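You operate a simulated robot arm through the tools that you are given. There is no shell and no other tool. Be economical: measure what you need, move in short steps, check, and stop when the job is done.

The job below is to be done with a simulated robot arm. You get a single attempt, and the scene is never put back.

TASK
Put the large banded weight on top of the small white box.

It is judged by the outcome, as a careful person would: the job done as asked, and still so three seconds after it is handed in. It fails if anything else is knocked over, pushed out of place, dropped, spilled or broken.

THE ROBOT
A 7-joint arm with a two-finger parallel gripper, fixed in place. Base frame: the origin is at the foot of the arm, x ahead of it, y to its left, z up; the work surface is at about z = 0. Readings come in mm, degrees, newtons and seconds.
With the tool pointing down near the work surface it reaches from about 240 to 620 mm from the base axis. Its first joint turns from -66.0 to 66.0 degrees. Payload 2.6 kg.
The TCP is the grasp point between the finger pads, 30 mm short of the fingertips. In the tool frame z runs along the fingers and y along their closing line. Largest opening 94 mm; finger width 28, thickness 10; the body of the gripper, 50 by 96 mm, starts 55 mm behind the TCP.
Orientation is that of the tool frame in the base frame, as a unit quaternion [x, y, z, w]. With the fingers straight down and closing along the base's y, the tool's x points along the base's -x, its y along +y and its z along -z.

THE INTERFACE
- The arm moves only by the tool send_rows. Its arguments are lists of equal length, an entry for each row: "dp": the shift along the tool's x, y, z in mm, a list of three; "delta_rot": the turn, a rotation vector about the tool's x, y, z in degrees, a list of three. In form: {"dp": [[tx, ty, tz], ...], "delta_rot": [[rx, ry, rz], ...]}. A call has 1 to 20 rows; each row shifts and turns the commanded pose from where the row before left it, along the tool's axes as they then stand. "fingers" is the closure, from 0 (fully open) to 1 (shut), set as the call begins (left out, the last holds). A row lasts 0.2 s, in which the tool goes at most 50 mm and 8.6 degrees; a call with a longer step from one row to the next is refused whole, and so is a gripper value outside its range. A pose out of reach is approached as far as the arm can. The call stops where the force on the tool passes 40 N (or 10 N more than at its start, if that is more) or the arm is blocked; 0.2 s more then pass. Each finger travels about 72 mm/s and halts on what it meets, pressing with about 29 N; the grip force reading is that of the motor and also rises with nothing between the fingers. The clock runs only during rows and for 0.2 s after the last one: add rows that do not move to give the fingers time. The reply holds the time, the measured pose of the TCP, the force on the tool along the base axes, the opening and the grip force, in the units named above and with some noise.
- Cameras (640 x 400 px; columns grow to the right, rows downward): "scene" is fixed at [29.3, 425.6, 564.7]; the picture's right is [-0.83, -0.56, 0.00], its down [-0.32, 0.47, -0.82] and it looks along [0.46, -0.68, -0.57] (base axes); focal length 347 px, centre (320, 200). "wrist" rides on the gripper at [-37, 0, -58] in the tool frame; the picture's right is [0.00, -1.00, 0.00], its down [0.97, 0.00, -0.24] and it looks along [0.24, 0.00, 0.97] (tool axes); focal length 218 px, centre (320, 200). There is no depth. A picture from a camera that has moved, and an enlarged one, comes with that camera's place and axes in the base frame and with its lens.
- capture(camera): a new picture of that camera. No time passes.
- enlarge(camera, box): a new picture of the part [left, top, right, bottom] of that camera's present view, enlarged. No time passes.
- close_job(): hands the job in; it is judged then, once.

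Go step by step. Nothing tells you positions but the pictures and the camera data: compare them with the known pose of the tool, close in by small moves and look again before you grip or let go. The budget is 90 turns and 38 pictures, counting those below and the enlarged ones. Unless the task says otherwise, let go and move clear before handing in, and close with one line.

The tools are called after "Call:" as name(argument=value, ...) on one line, values as JSON. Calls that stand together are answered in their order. send_rows: Moves the arm, as the interface text tells. Its arguments: {"type":"object","properties":{"dp":{"type":"array","items":{"type":"array","items":{"type":"number"}}},"delta_rot":{"type":"array","items":{"type":"array","items":{"type":"number"}}},"fingers":{"type":"number"}},"required":["dp","delta_rot"]} The other tools are called the same way: capture (camera) takes a picture; enlarge (camera, box) takes an enlarged picture of a part of a camera's view; close_job () hands the job in.

At the start:

```text
time: 0.0
tool_pos: [423.1, -54.0, 339.0]
tool_rot: [0.001, 1.0, 0.0, 0.0]
wrist_force: [-0.6, 0.7, -0.1]
opening: 94.2
grasp_force: 0.1
```

scene: 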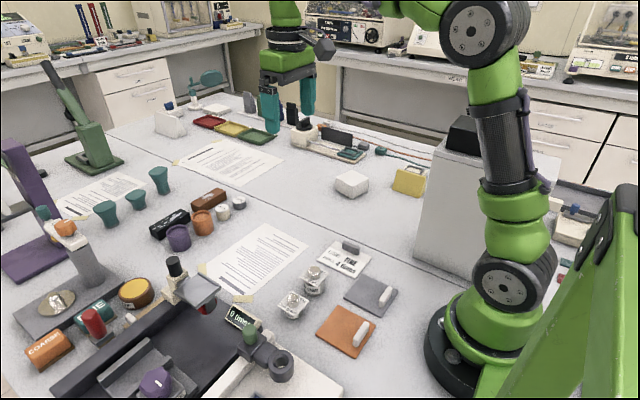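
wrist: 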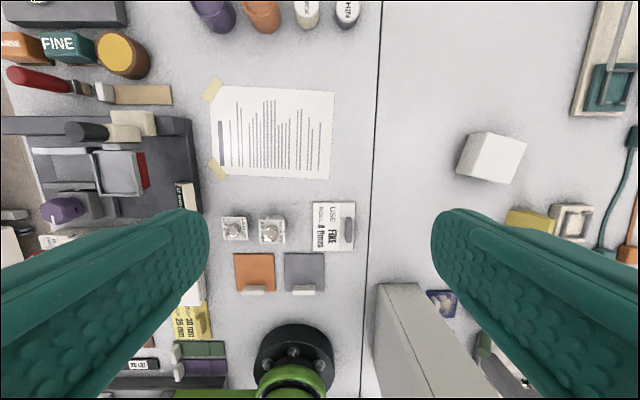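

I see a small white box near scene (351,183), and several candidates for the weight: purple/orange pots and small white/grey cylinders. I'll enlarge to identify them.

Call:
enlarge(camera="scene", box=[140, 160, 270, 260])

Call:
enlarge(camera="scene", box=[260, 220, 400, 360])

Call:
enlarge(camera="wrist", box=[180, 0, 380, 120])

```text
4.00 times, centred on (205, 210) of scene
camera zoom: at [29.3, 425.6, 564.7], right [-0.83, -0.56, 0.0], down [-0.32, 0.47, -0.82], along [0.46, -0.68, -0.57], focal length 1388 px, centre (780, 160)
```

zoom: 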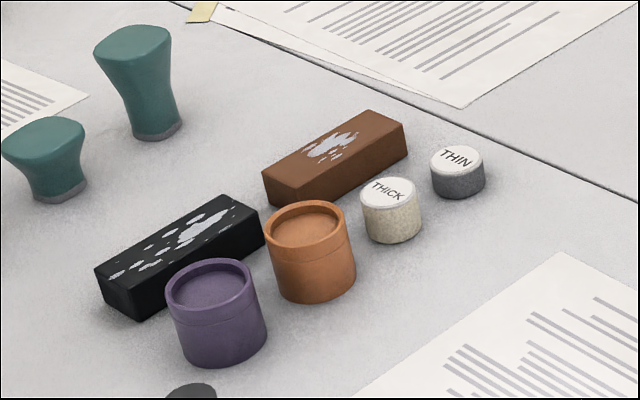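

```text
2.86 times, centred on (330, 290) of scene
camera zoom: at [29.3, 425.6, 564.7], right [-0.83, -0.56, 0.0], down [-0.32, 0.47, -0.82], along [0.46, -0.68, -0.57], focal length 992 px, centre (291, -57)
```

zoom: 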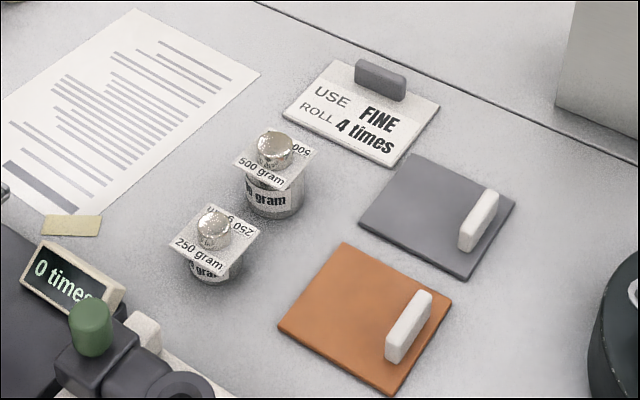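

```text
3.20 times, centred on (280, 60) of wrist
camera zoom: at [460.4, -54.2, 397.1], right [0.0, -1.0, 0.0], down [-0.97, 0.0, 0.24], along [-0.24, 0.0, -0.97], focal length 698 px, centre (448, 648)
```

zoom: 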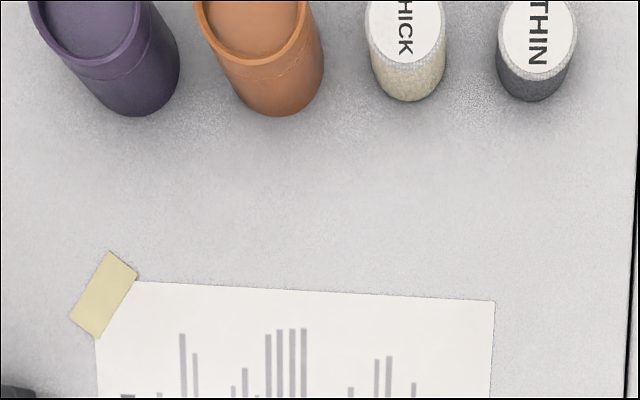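

The 500 gram weight (label round its body) sits around (317, 30) and the 250 gram one around (315, 95). The white box is around (440, -336). I'll look closer at each, and at other white objects.

Call:
enlarge(camera="scene", box=[270, 250, 350, 330])

Call:
enlarge(camera="wrist", box=[210, 190, 370, 290])

Call:
enlarge(camera="scene", box=[280, 120, 440, 220])

Call:
enlarge(camera="scene", box=[140, 80, 300, 180])

```text
5.00 times, centred on (310, 290) of scene
camera zoom: at [29.3, 425.6, 564.7], right [-0.83, -0.56, 0.0], down [-0.32, 0.47, -0.82], along [0.46, -0.68, -0.57], focal length 1736 px, centre (370, -250)
```

zoom: 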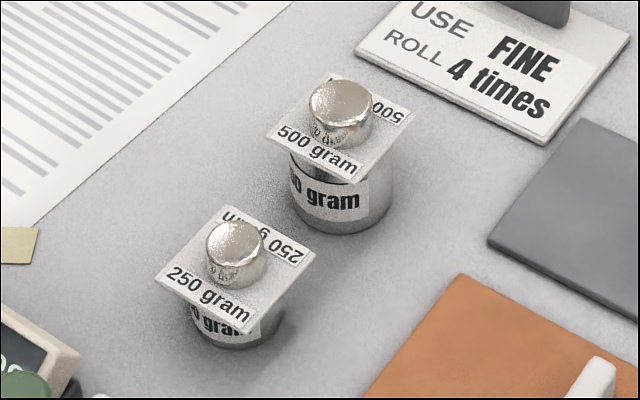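

```text
4.00 times, centred on (290, 240) of wrist
camera zoom: at [460.4, -54.2, 397.1], right [0.0, -1.0, 0.0], down [-0.97, 0.0, 0.24], along [-0.24, 0.0, -0.97], focal length 873 px, centre (440, 40)
```

zoom: 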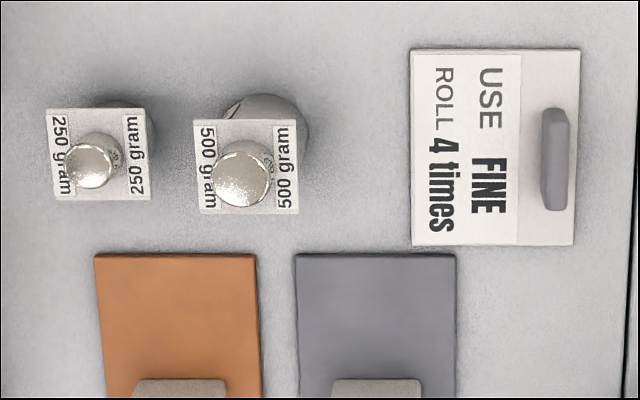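

```text
4.00 times, centred on (360, 170) of scene
camera zoom: at [29.3, 425.6, 564.7], right [-0.83, -0.56, 0.0], down [-0.32, 0.47, -0.82], along [0.46, -0.68, -0.57], focal length 1388 px, centre (160, 320)
```

zoom: 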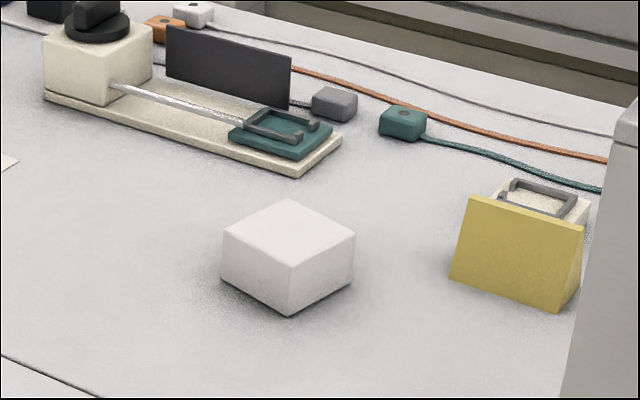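

```text
4.00 times, centred on (220, 130) of scene
camera zoom: at [29.3, 425.6, 564.7], right [-0.83, -0.56, 0.0], down [-0.32, 0.47, -0.82], along [0.46, -0.68, -0.57], focal length 1388 px, centre (720, 480)
```

zoom: 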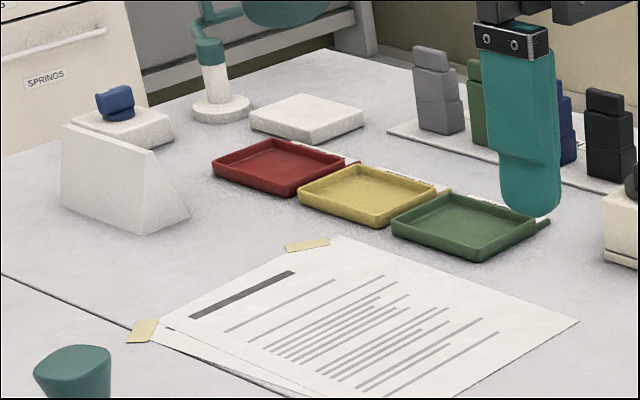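

The target is the 500 g weight: a knob about 25 mm wide at about (314, 28), its top at z≈54, above a card on a banded body. I'll move above it with the fingers half closed, then check.

Call:
send_rows(dp=[[13.6, 10.3, 22], [13.6, 10.3, 22], [13.6, 10.3, 22], [13.6, 10.3, 22], [13.6, 10.3, 22], [13.6, 10.3, 22], [13.6, 10.3, 22], [13.6, 10.3, 22], [0, 0, 0], [0, 0, 0]], delta_rot=[[0, 0, 0], [0, 0, 0], [0, 0, 0], [0, 0, 0], [0, 0, 0], [0, 0, 0], [0, 0, 0], [0, 0, 0], [0, 0, 0], [0, 0, 0]], fingers=0.45)

Call:
capture(camera="wrist")

Call:
enlarge(camera="scene", box=[230, 200, 390, 320])

```text
time: 2.2
tool_pos: [314.4, 28.1, 162.3]
tool_rot: [-0.001, 1.0, 0.001, -0.001]
wrist_force: [0.1, -0.4, -0.2]
opening: 51.7
grasp_force: 0.0
```

```text
28 pictures are left
camera wrist: at [351.9, 28.4, 220.3], right [0.0, -1.0, 0.0], down [-0.97, 0.0, 0.24], along [-0.24, 0.0, -0.97], focal length 218 px, centre (320, 200)
```

wrist: 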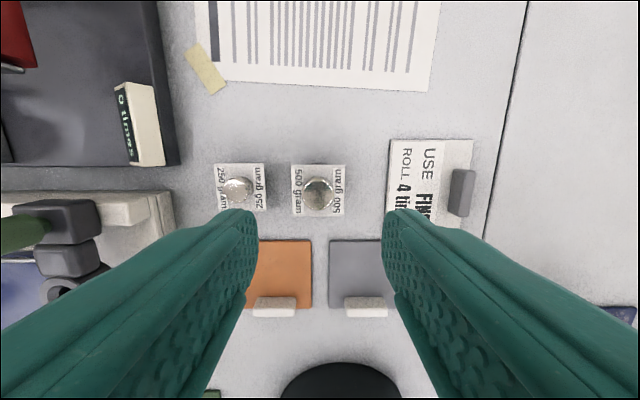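

```text
3.33 times, centred on (310, 260) of scene
camera zoom: at [29.3, 425.6, 564.7], right [-0.83, -0.56, 0.0], down [-0.32, 0.47, -0.82], along [0.46, -0.68, -0.57], focal length 1157 px, centre (353, 0)
```

zoom: 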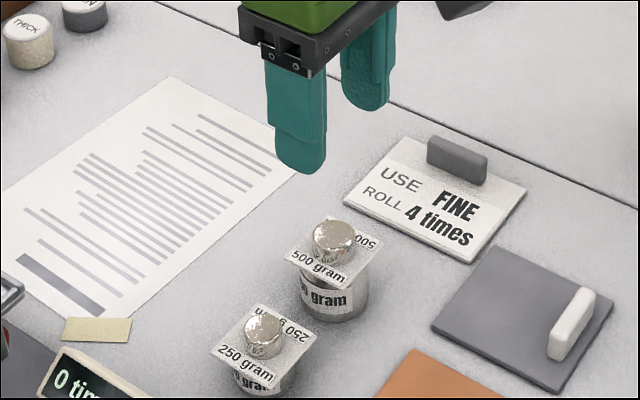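

The tool is centred over the knob to within 2 mm. I'm lowering to just above the knob for a side look.

Call:
send_rows(dp=[[-1, 0, 20], [0, 0, 20], [0, 0, 20], [0, 0, 10], [0, 0, 0]], delta_rot=[[0, 0, 0], [0, 0, 0], [0, 0, 0], [0, 0, 0], [0, 0, 0]])

Call:
enlarge(camera="scene", box=[270, 230, 350, 310])

Call:
enlarge(camera="wrist", box=[220, 150, 420, 275])

```text
time: 3.4
tool_pos: [316.2, 28.6, 94.0]
tool_rot: [-0.001, 1.0, 0.0, 0.0]
wrist_force: [0.7, 0.4, 0.1]
opening: 51.9
grasp_force: 0.1
```

```text
5.00 times, centred on (310, 270) of scene
camera zoom: at [29.3, 425.6, 564.7], right [-0.83, -0.56, 0.0], down [-0.32, 0.47, -0.82], along [0.46, -0.68, -0.57], focal length 1736 px, centre (370, -150)
```

zoom: 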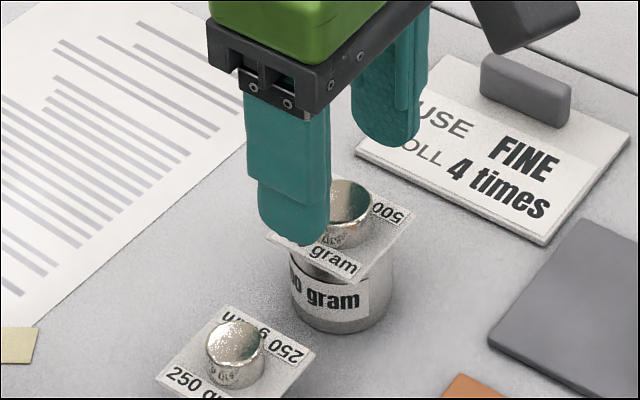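

```text
3.20 times, centred on (320, 212) of wrist
camera zoom: at [352.8, 28.1, 151.0], right [0.0, -1.0, 0.0], down [-0.97, 0.0, 0.24], along [-0.24, 0.0, -0.97], focal length 698 px, centre (320, 160)
```

zoom: 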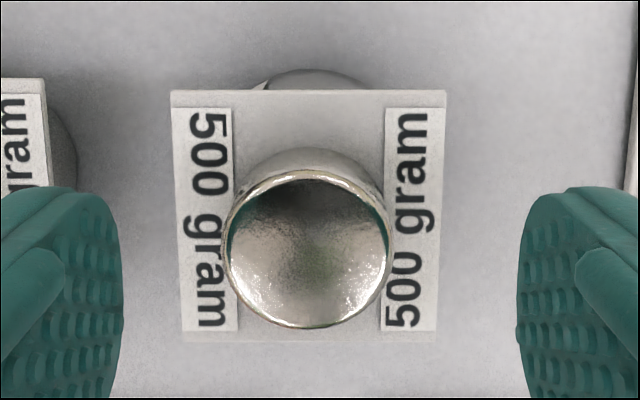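

The knob centre is at about (315, 30), with the card top at about z 40. I'm lowering until the fingertips are at about z 44, above the card, then closing on the knob.

Call:
send_rows(dp=[[1, 1.3, 10], [0, 0, 10], [0, 0, 0]], delta_rot=[[0, 0, 0], [0, 0, 0], [0, 0, 0]], fingers=0.6)

Call:
enlarge(camera="scene", box=[270, 230, 350, 310])

Call:
enlarge(camera="wrist", box=[220, 150, 420, 275])

```text
time: 4.2
tool_pos: [315.0, 30.5, 73.3]
tool_rot: [0.0, 1.0, 0.0, 0.0]
wrist_force: [0.0, 0.8, 0.8]
opening: 37.4
grasp_force: 0.1
```

```text
5.00 times, centred on (310, 270) of scene
camera zoom: at [29.3, 425.6, 564.7], right [-0.83, -0.56, 0.0], down [-0.32, 0.47, -0.82], along [0.46, -0.68, -0.57], focal length 1736 px, centre (370, -150)
```

zoom: 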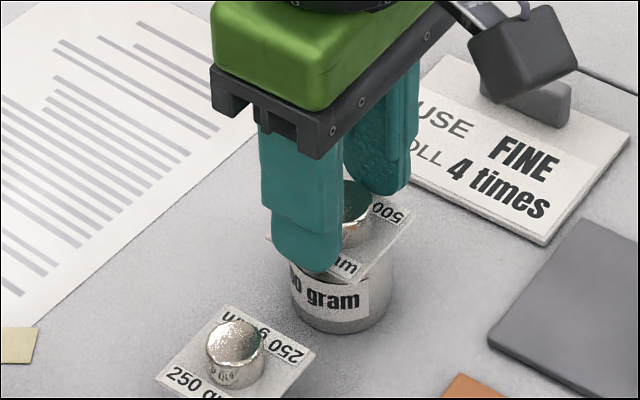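

```text
3.20 times, centred on (320, 212) of wrist
camera zoom: at [351.5, 29.4, 131.1], right [0.0, -1.0, 0.0], down [-0.97, 0.0, 0.24], along [-0.24, 0.0, -0.97], focal length 698 px, centre (320, 160)
```

zoom: 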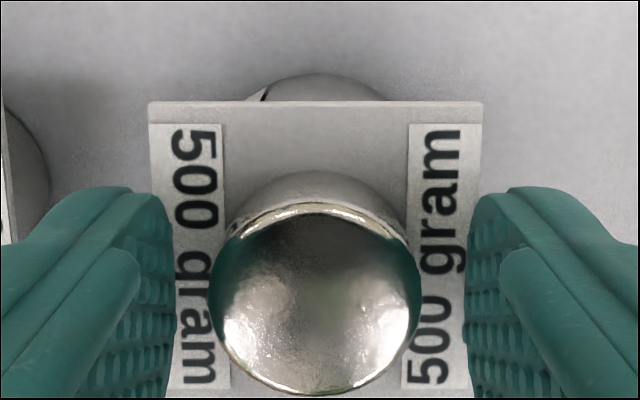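

The fingers overlap the card without touching it, so the tips are above it. I'm closing on the knob.

Call:
send_rows(dp=[[0, 0, 0], [0, 0, 0], [0, 0, 0], [0, 0, 0]], delta_rot=[[0, 0, 0], [0, 0, 0], [0, 0, 0], [0, 0, 0]], fingers=1)

Call:
send_rows(dp=[[0, 0, -5], [0, 0, -10], [0, 0, -10], [0, 0, 0]], delta_rot=[[0, 0, 0], [0, 0, 0], [0, 0, 0], [0, 0, 0]])

Call:
enlarge(camera="scene", box=[260, 210, 360, 310])

```text
time: 5.2
tool_pos: [313.5, 29.7, 74.1]
tool_rot: [0.0, 1.0, -0.001, 0.0]
wrist_force: [0.6, 0.6, 0.5]
opening: 24.9
grasp_force: 28.8
```

```text
time: 6.2
tool_pos: [314.6, 30.2, 98.1]
tool_rot: [0.0, 1.0, 0.0, 0.0]
wrist_force: [0.8, 0.1, -5.7]
opening: 25.1
grasp_force: 28.9
```

```text
4.00 times, centred on (310, 260) of scene
camera zoom: at [29.4, 425.6, 564.7], right [-0.83, -0.56, 0.0], down [-0.32, 0.47, -0.82], along [0.46, -0.68, -0.57], focal length 1388 px, centre (360, -40)
```

zoom: 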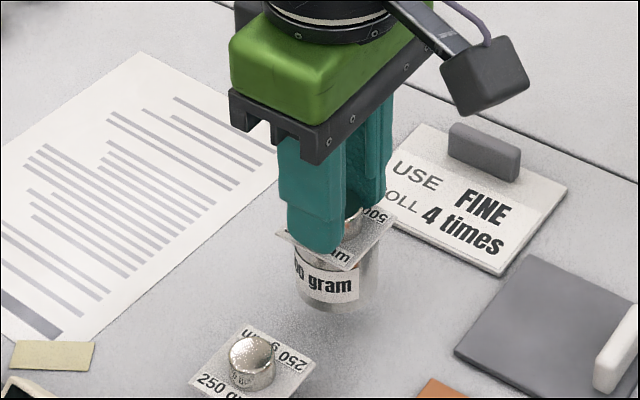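

The weight is held (about 0.55 kg), with its base 74 mm below the TCP. I'm raising it and moving it slowly toward the white box.

Call:
send_rows(dp=[[0, 0, -15], [0, 0, -20], [0, 0, -25], [0, 0, -25], [0, 0, -20], [0, 0, -15], [-5.9, -17, 0], [-5.9, -17, 0], [-5.9, -17, 0], [-5.9, -17, 0], [-5.9, -17, 0], [-5.9, -17, 0], [-5.9, -17, 0], [-5.9, -17, 0], [-5.9, -17, 0], [-5.9, -17, 0], [0, 0, 0]], delta_rot=[[0, 0, 0], [0, 0, 0], [0, 0, 0], [0, 0, 0], [0, 0, 0], [0, 0, 0], [0, 0, 0], [0, 0, 0], [0, 0, 0], [0, 0, 0], [0, 0, 0], [0, 0, 0], [0, 0, 0], [0, 0, 0], [0, 0, 0], [0, 0, 0], [0, 0, 0]])

Call:
capture(camera="scene")

Call:
capture(camera="wrist")

```text
time: 9.8
tool_pos: [373.2, -141.4, 218.5]
tool_rot: [0.0, 1.0, 0.0, 0.0]
wrist_force: [0.8, 0.5, -5.3]
opening: 25.1
grasp_force: 28.9
```

```text
21 pictures are left
```

scene: 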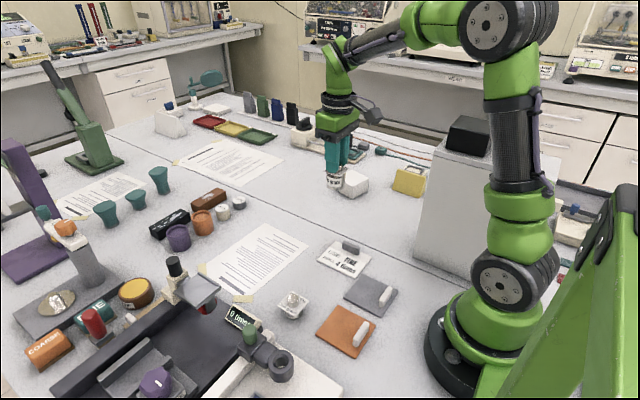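

```text
20 pictures are left
camera wrist: at [410.2, -140.4, 276.1], right [0.0, -1.0, 0.0], down [-0.97, 0.0, 0.24], along [-0.24, 0.0, -0.97], focal length 218 px, centre (320, 200)
```

wrist: 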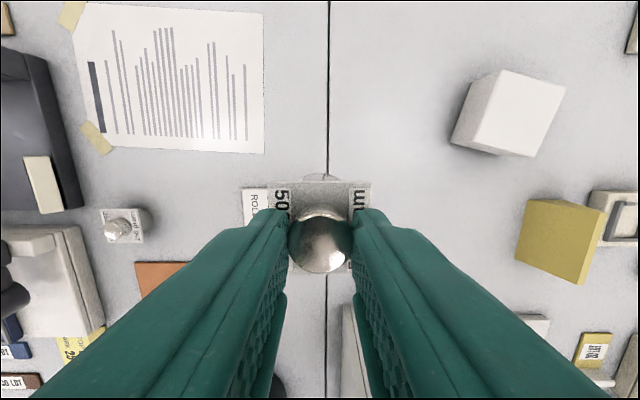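

The weight is held steady and the arm is clear of the cabinet. I triangulate the box top centre at (439, -341), z≈42, and I'm moving above it.

Call:
send_rows(dp=[[-6, -18.1, 0], [-6, -18.1, 0], [-6, -18.1, 0], [-6, -18.1, 0], [-6, -18.1, 0], [-6, -18.1, 0], [-6, -18.1, 0], [-6, -18.1, 0], [-6, -18.1, 5], [-6, -18.1, 5], [-6, -18.1, 10], [0, 0, 10], [0, 0, 0], [0, 0, 0]], delta_rot=[[0, 0, 0], [0, 0, 0], [0, 0, 0], [0, 0, 0], [0, 0, 0], [0, 0, 0], [0, 0, 0], [0, 0, 0], [0, 0, 0], [0, 0, 0], [0, 0, 0], [0, 0, 0], [0, 0, 0], [0, 0, 0]])

Call:
capture(camera="scene")

Call:
capture(camera="wrist")

```text
time: 12.8
tool_pos: [439.5, -340.6, 188.4]
tool_rot: [0.0, 1.0, 0.0, 0.001]
wrist_force: [0.4, -0.1, -5.3]
opening: 24.9
grasp_force: 29.0
```

```text
19 pictures are left
```

scene: 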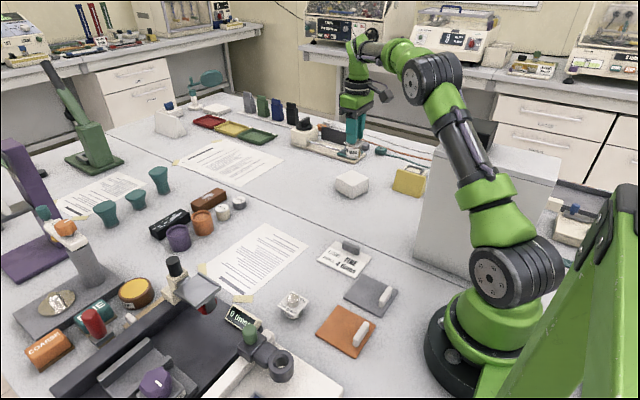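

```text
18 pictures are left
camera wrist: at [476.8, -339.8, 246.6], right [0.0, -1.0, 0.0], down [-0.97, 0.0, 0.24], along [-0.24, 0.0, -0.97], focal length 218 px, centre (320, 200)
```

wrist: 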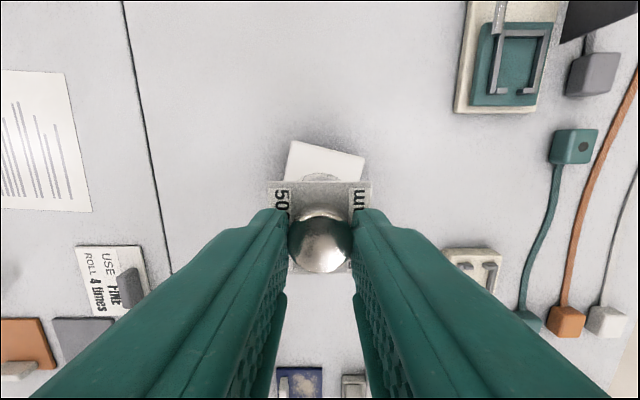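

The weight is centred over the box, whose top measures roughly 70x73 mm. I'll check arm clearance to the cabinet before lowering.

Call:
enlarge(camera="scene", box=[400, 40, 600, 200])

Call:
send_rows(dp=[[0, 0, 10], [0, 0, 10], [0, 0, 10], [0, 0, 10], [0, 0, 8], [0, 0, 0]], delta_rot=[[0, 0, 0], [0, 0, 0], [0, 0, 0], [0, 0, 0], [0, 0, 0], [0, 0, 0]])

Call:
enlarge(camera="scene", box=[400, 40, 600, 200])

Call:
enlarge(camera="scene", box=[310, 120, 410, 220])

```text
2.50 times, centred on (500, 120) of scene
camera zoom: at [29.4, 425.6, 564.7], right [-0.83, -0.56, 0.0], down [-0.32, 0.47, -0.82], along [0.46, -0.68, -0.57], focal length 868 px, centre (-130, 400)
```

zoom: 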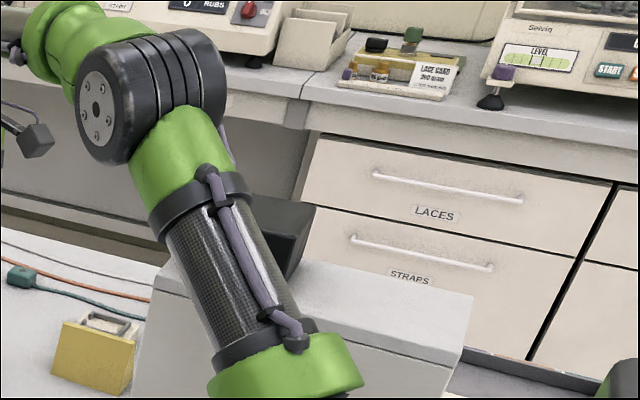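

```text
time: 14.2
tool_pos: [440.4, -340.1, 139.5]
tool_rot: [0.0, 1.0, 0.0, 0.0]
wrist_force: [0.0, -0.1, -4.8]
opening: 25.0
grasp_force: 28.9
```

```text
2.50 times, centred on (500, 120) of scene
camera zoom: at [29.4, 425.6, 564.7], right [-0.83, -0.56, 0.0], down [-0.32, 0.47, -0.82], along [0.46, -0.68, -0.57], focal length 868 px, centre (-130, 400)
```

zoom: 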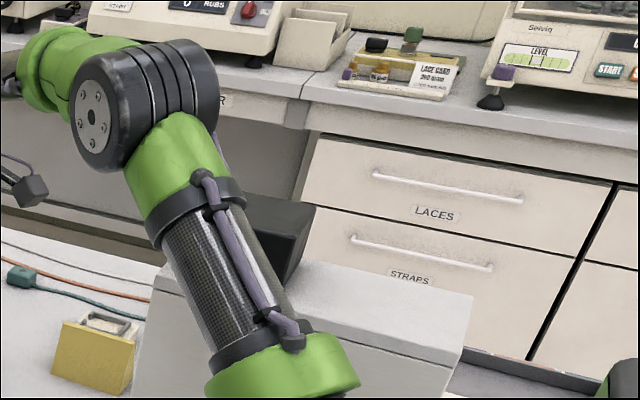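

```text
4.00 times, centred on (360, 170) of scene
camera zoom: at [29.4, 425.6, 564.7], right [-0.83, -0.56, 0.0], down [-0.32, 0.47, -0.82], along [0.46, -0.68, -0.57], focal length 1388 px, centre (160, 320)
```

zoom: 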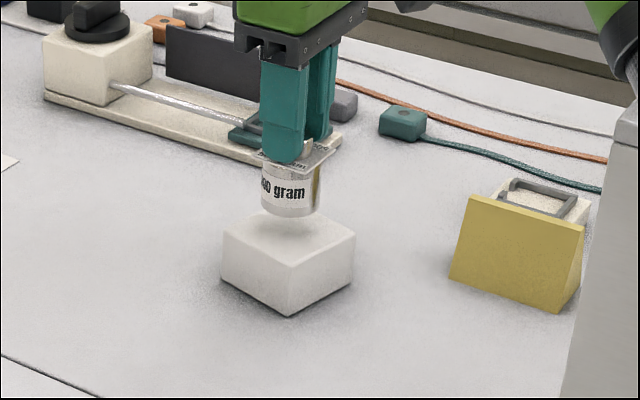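

The cabinet is untouched and the weight hangs about 20 mm above the box centre. I'm lowering gently and watching the force.

Call:
send_rows(dp=[[0, 0, 5], [0, 0, 5], [0, 0, 4], [0, 0, 3], [0, 0, 2], [0, 0, 0]], delta_rot=[[0, 0, 0], [0, 0, 0], [0, 0, 0], [0, 0, 0], [0, 0, 0], [0, 0, 0]])

Call:
enlarge(camera="scene", box=[325, 140, 385, 200])

```text
time: 15.6
tool_pos: [438.9, -339.0, 121.0]
tool_rot: [0.0, 1.0, 0.0, 0.001]
wrist_force: [-0.6, -0.7, -5.2]
opening: 25.1
grasp_force: 29.1
```

```text
6.67 times, centred on (355, 170) of scene
camera zoom: at [29.4, 425.6, 564.7], right [-0.83, -0.56, 0.0], down [-0.32, 0.47, -0.82], along [0.46, -0.68, -0.57], focal length 2314 px, centre (87, 400)
```

zoom: 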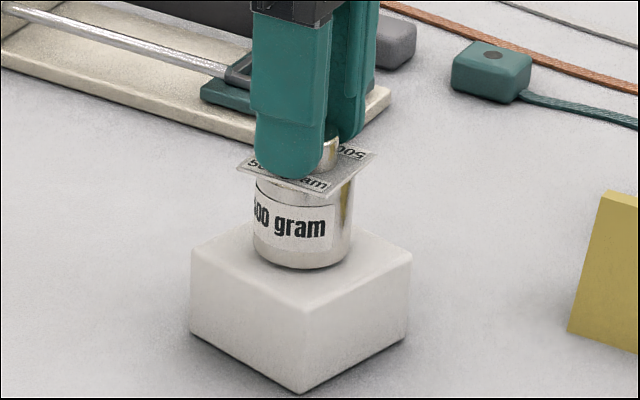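

It's nearly on the box. I'm stepping down by about a millimetre at a time.

Call:
send_rows(dp=[[0, 0, 1], [0, 0, 1], [0, 0, 0]], delta_rot=[[0, 0, 0], [0, 0, 0], [0, 0, 0]])

Call:
send_rows(dp=[[0, 0, 1], [0, 0, 0.5], [0, 0, 0]], delta_rot=[[0, 0, 0], [0, 0, 0], [0, 0, 0]])

```text
time: 16.4
tool_pos: [440.2, -338.8, 119.7]
tool_rot: [-0.001, 1.0, -0.001, 0.001]
wrist_force: [0.8, 0.5, -4.7]
opening: 25.0
grasp_force: 28.9
```

```text
time: 17.2
tool_pos: [439.1, -339.6, 119.4]
tool_rot: [0.001, 1.0, 0.0, 0.001]
wrist_force: [-2.0, 2.8, 3.1]
opening: 24.9
grasp_force: 29.2
```

Contact: the box now carries the weight. I'm easing off slightly, opening the fingers and checking.

Call:
send_rows(dp=[[0, 0, -0.4], [0, 0, 0]], delta_rot=[[0, 0, 0], [0, 0, 0]])

Call:
send_rows(dp=[[0, 0, 0], [0, 0, 0], [0, 0, 0]], delta_rot=[[0, 0, 0], [0, 0, 0], [0, 0, 0]], fingers=0.5)

Call:
enlarge(camera="scene", box=[325, 140, 385, 200])

```text
time: 17.8
tool_pos: [439.3, -340.1, 120.4]
tool_rot: [0.0, 1.0, 0.0, 0.001]
wrist_force: [-0.2, -1.1, 2.6]
opening: 25.0
grasp_force: 29.3
```

```text
time: 18.6
tool_pos: [439.7, -340.7, 118.4]
tool_rot: [0.0, 1.0, 0.0, 0.0]
wrist_force: [0.0, -0.1, 0.2]
opening: 46.9
grasp_force: 0.0
```

```text
6.67 times, centred on (355, 170) of scene
camera zoom: at [29.3, 425.6, 564.7], right [-0.83, -0.56, 0.0], down [-0.32, 0.47, -0.82], along [0.46, -0.68, -0.57], focal length 2314 px, centre (87, 400)
```

zoom: 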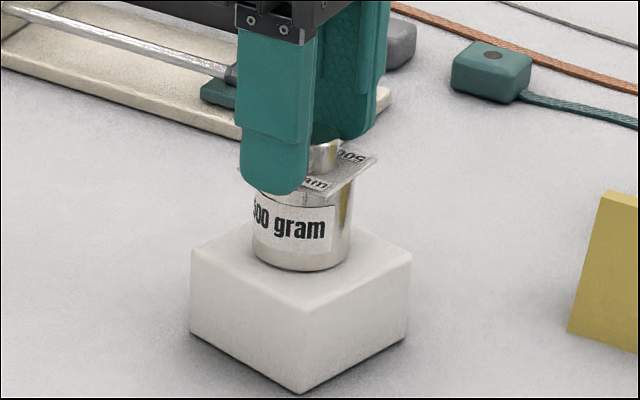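

It's released and standing flat. I'm raising the gripper straight up and clear.

Call:
send_rows(dp=[[0, 0, -5], [0, 0, -10], [0, 0, -20], [0, 0, -25], [0, 0, -25], [0, 0, -25], [0, 0, 0], [0, 0, 0]], delta_rot=[[0, 0, 0], [0, 0, 0], [0, 0, 0], [0, 0, 0], [0, 0, 0], [0, 0, 0], [0, 0, 0], [0, 0, 0]])

Call:
capture(camera="scene")

Call:
enlarge(camera="scene", box=[310, 120, 410, 220])

```text
time: 20.4
tool_pos: [439.6, -340.8, 229.2]
tool_rot: [0.0, 1.0, -0.001, 0.0]
wrist_force: [-0.6, -0.7, 0.3]
opening: 46.9
grasp_force: 0.1
```

```text
12 pictures are left
```

scene: 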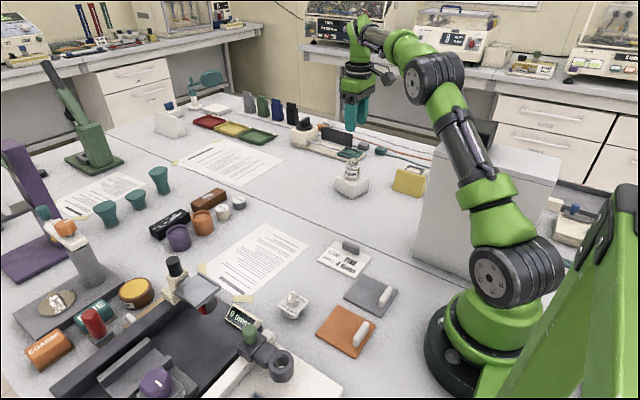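

```text
4.00 times, centred on (360, 170) of scene
camera zoom: at [29.3, 425.6, 564.7], right [-0.83, -0.56, 0.0], down [-0.32, 0.47, -0.82], along [0.46, -0.68, -0.57], focal length 1388 px, centre (160, 320)
```

zoom: 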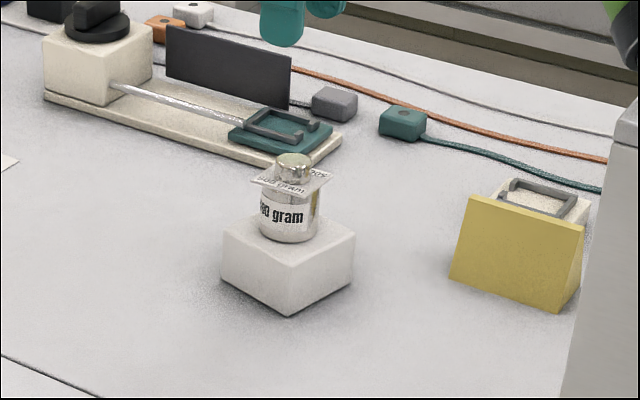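

The 500 g banded weight stands upright on the small white box, the gripper is clear, and nothing else has moved. I'm handing the job in.

Call:
close_job()

```text
The job is handed in.
```

The large banded weight (500 g) is on top of the small white box, standing upright near the centre, and nothing else in the scene was disturbed.
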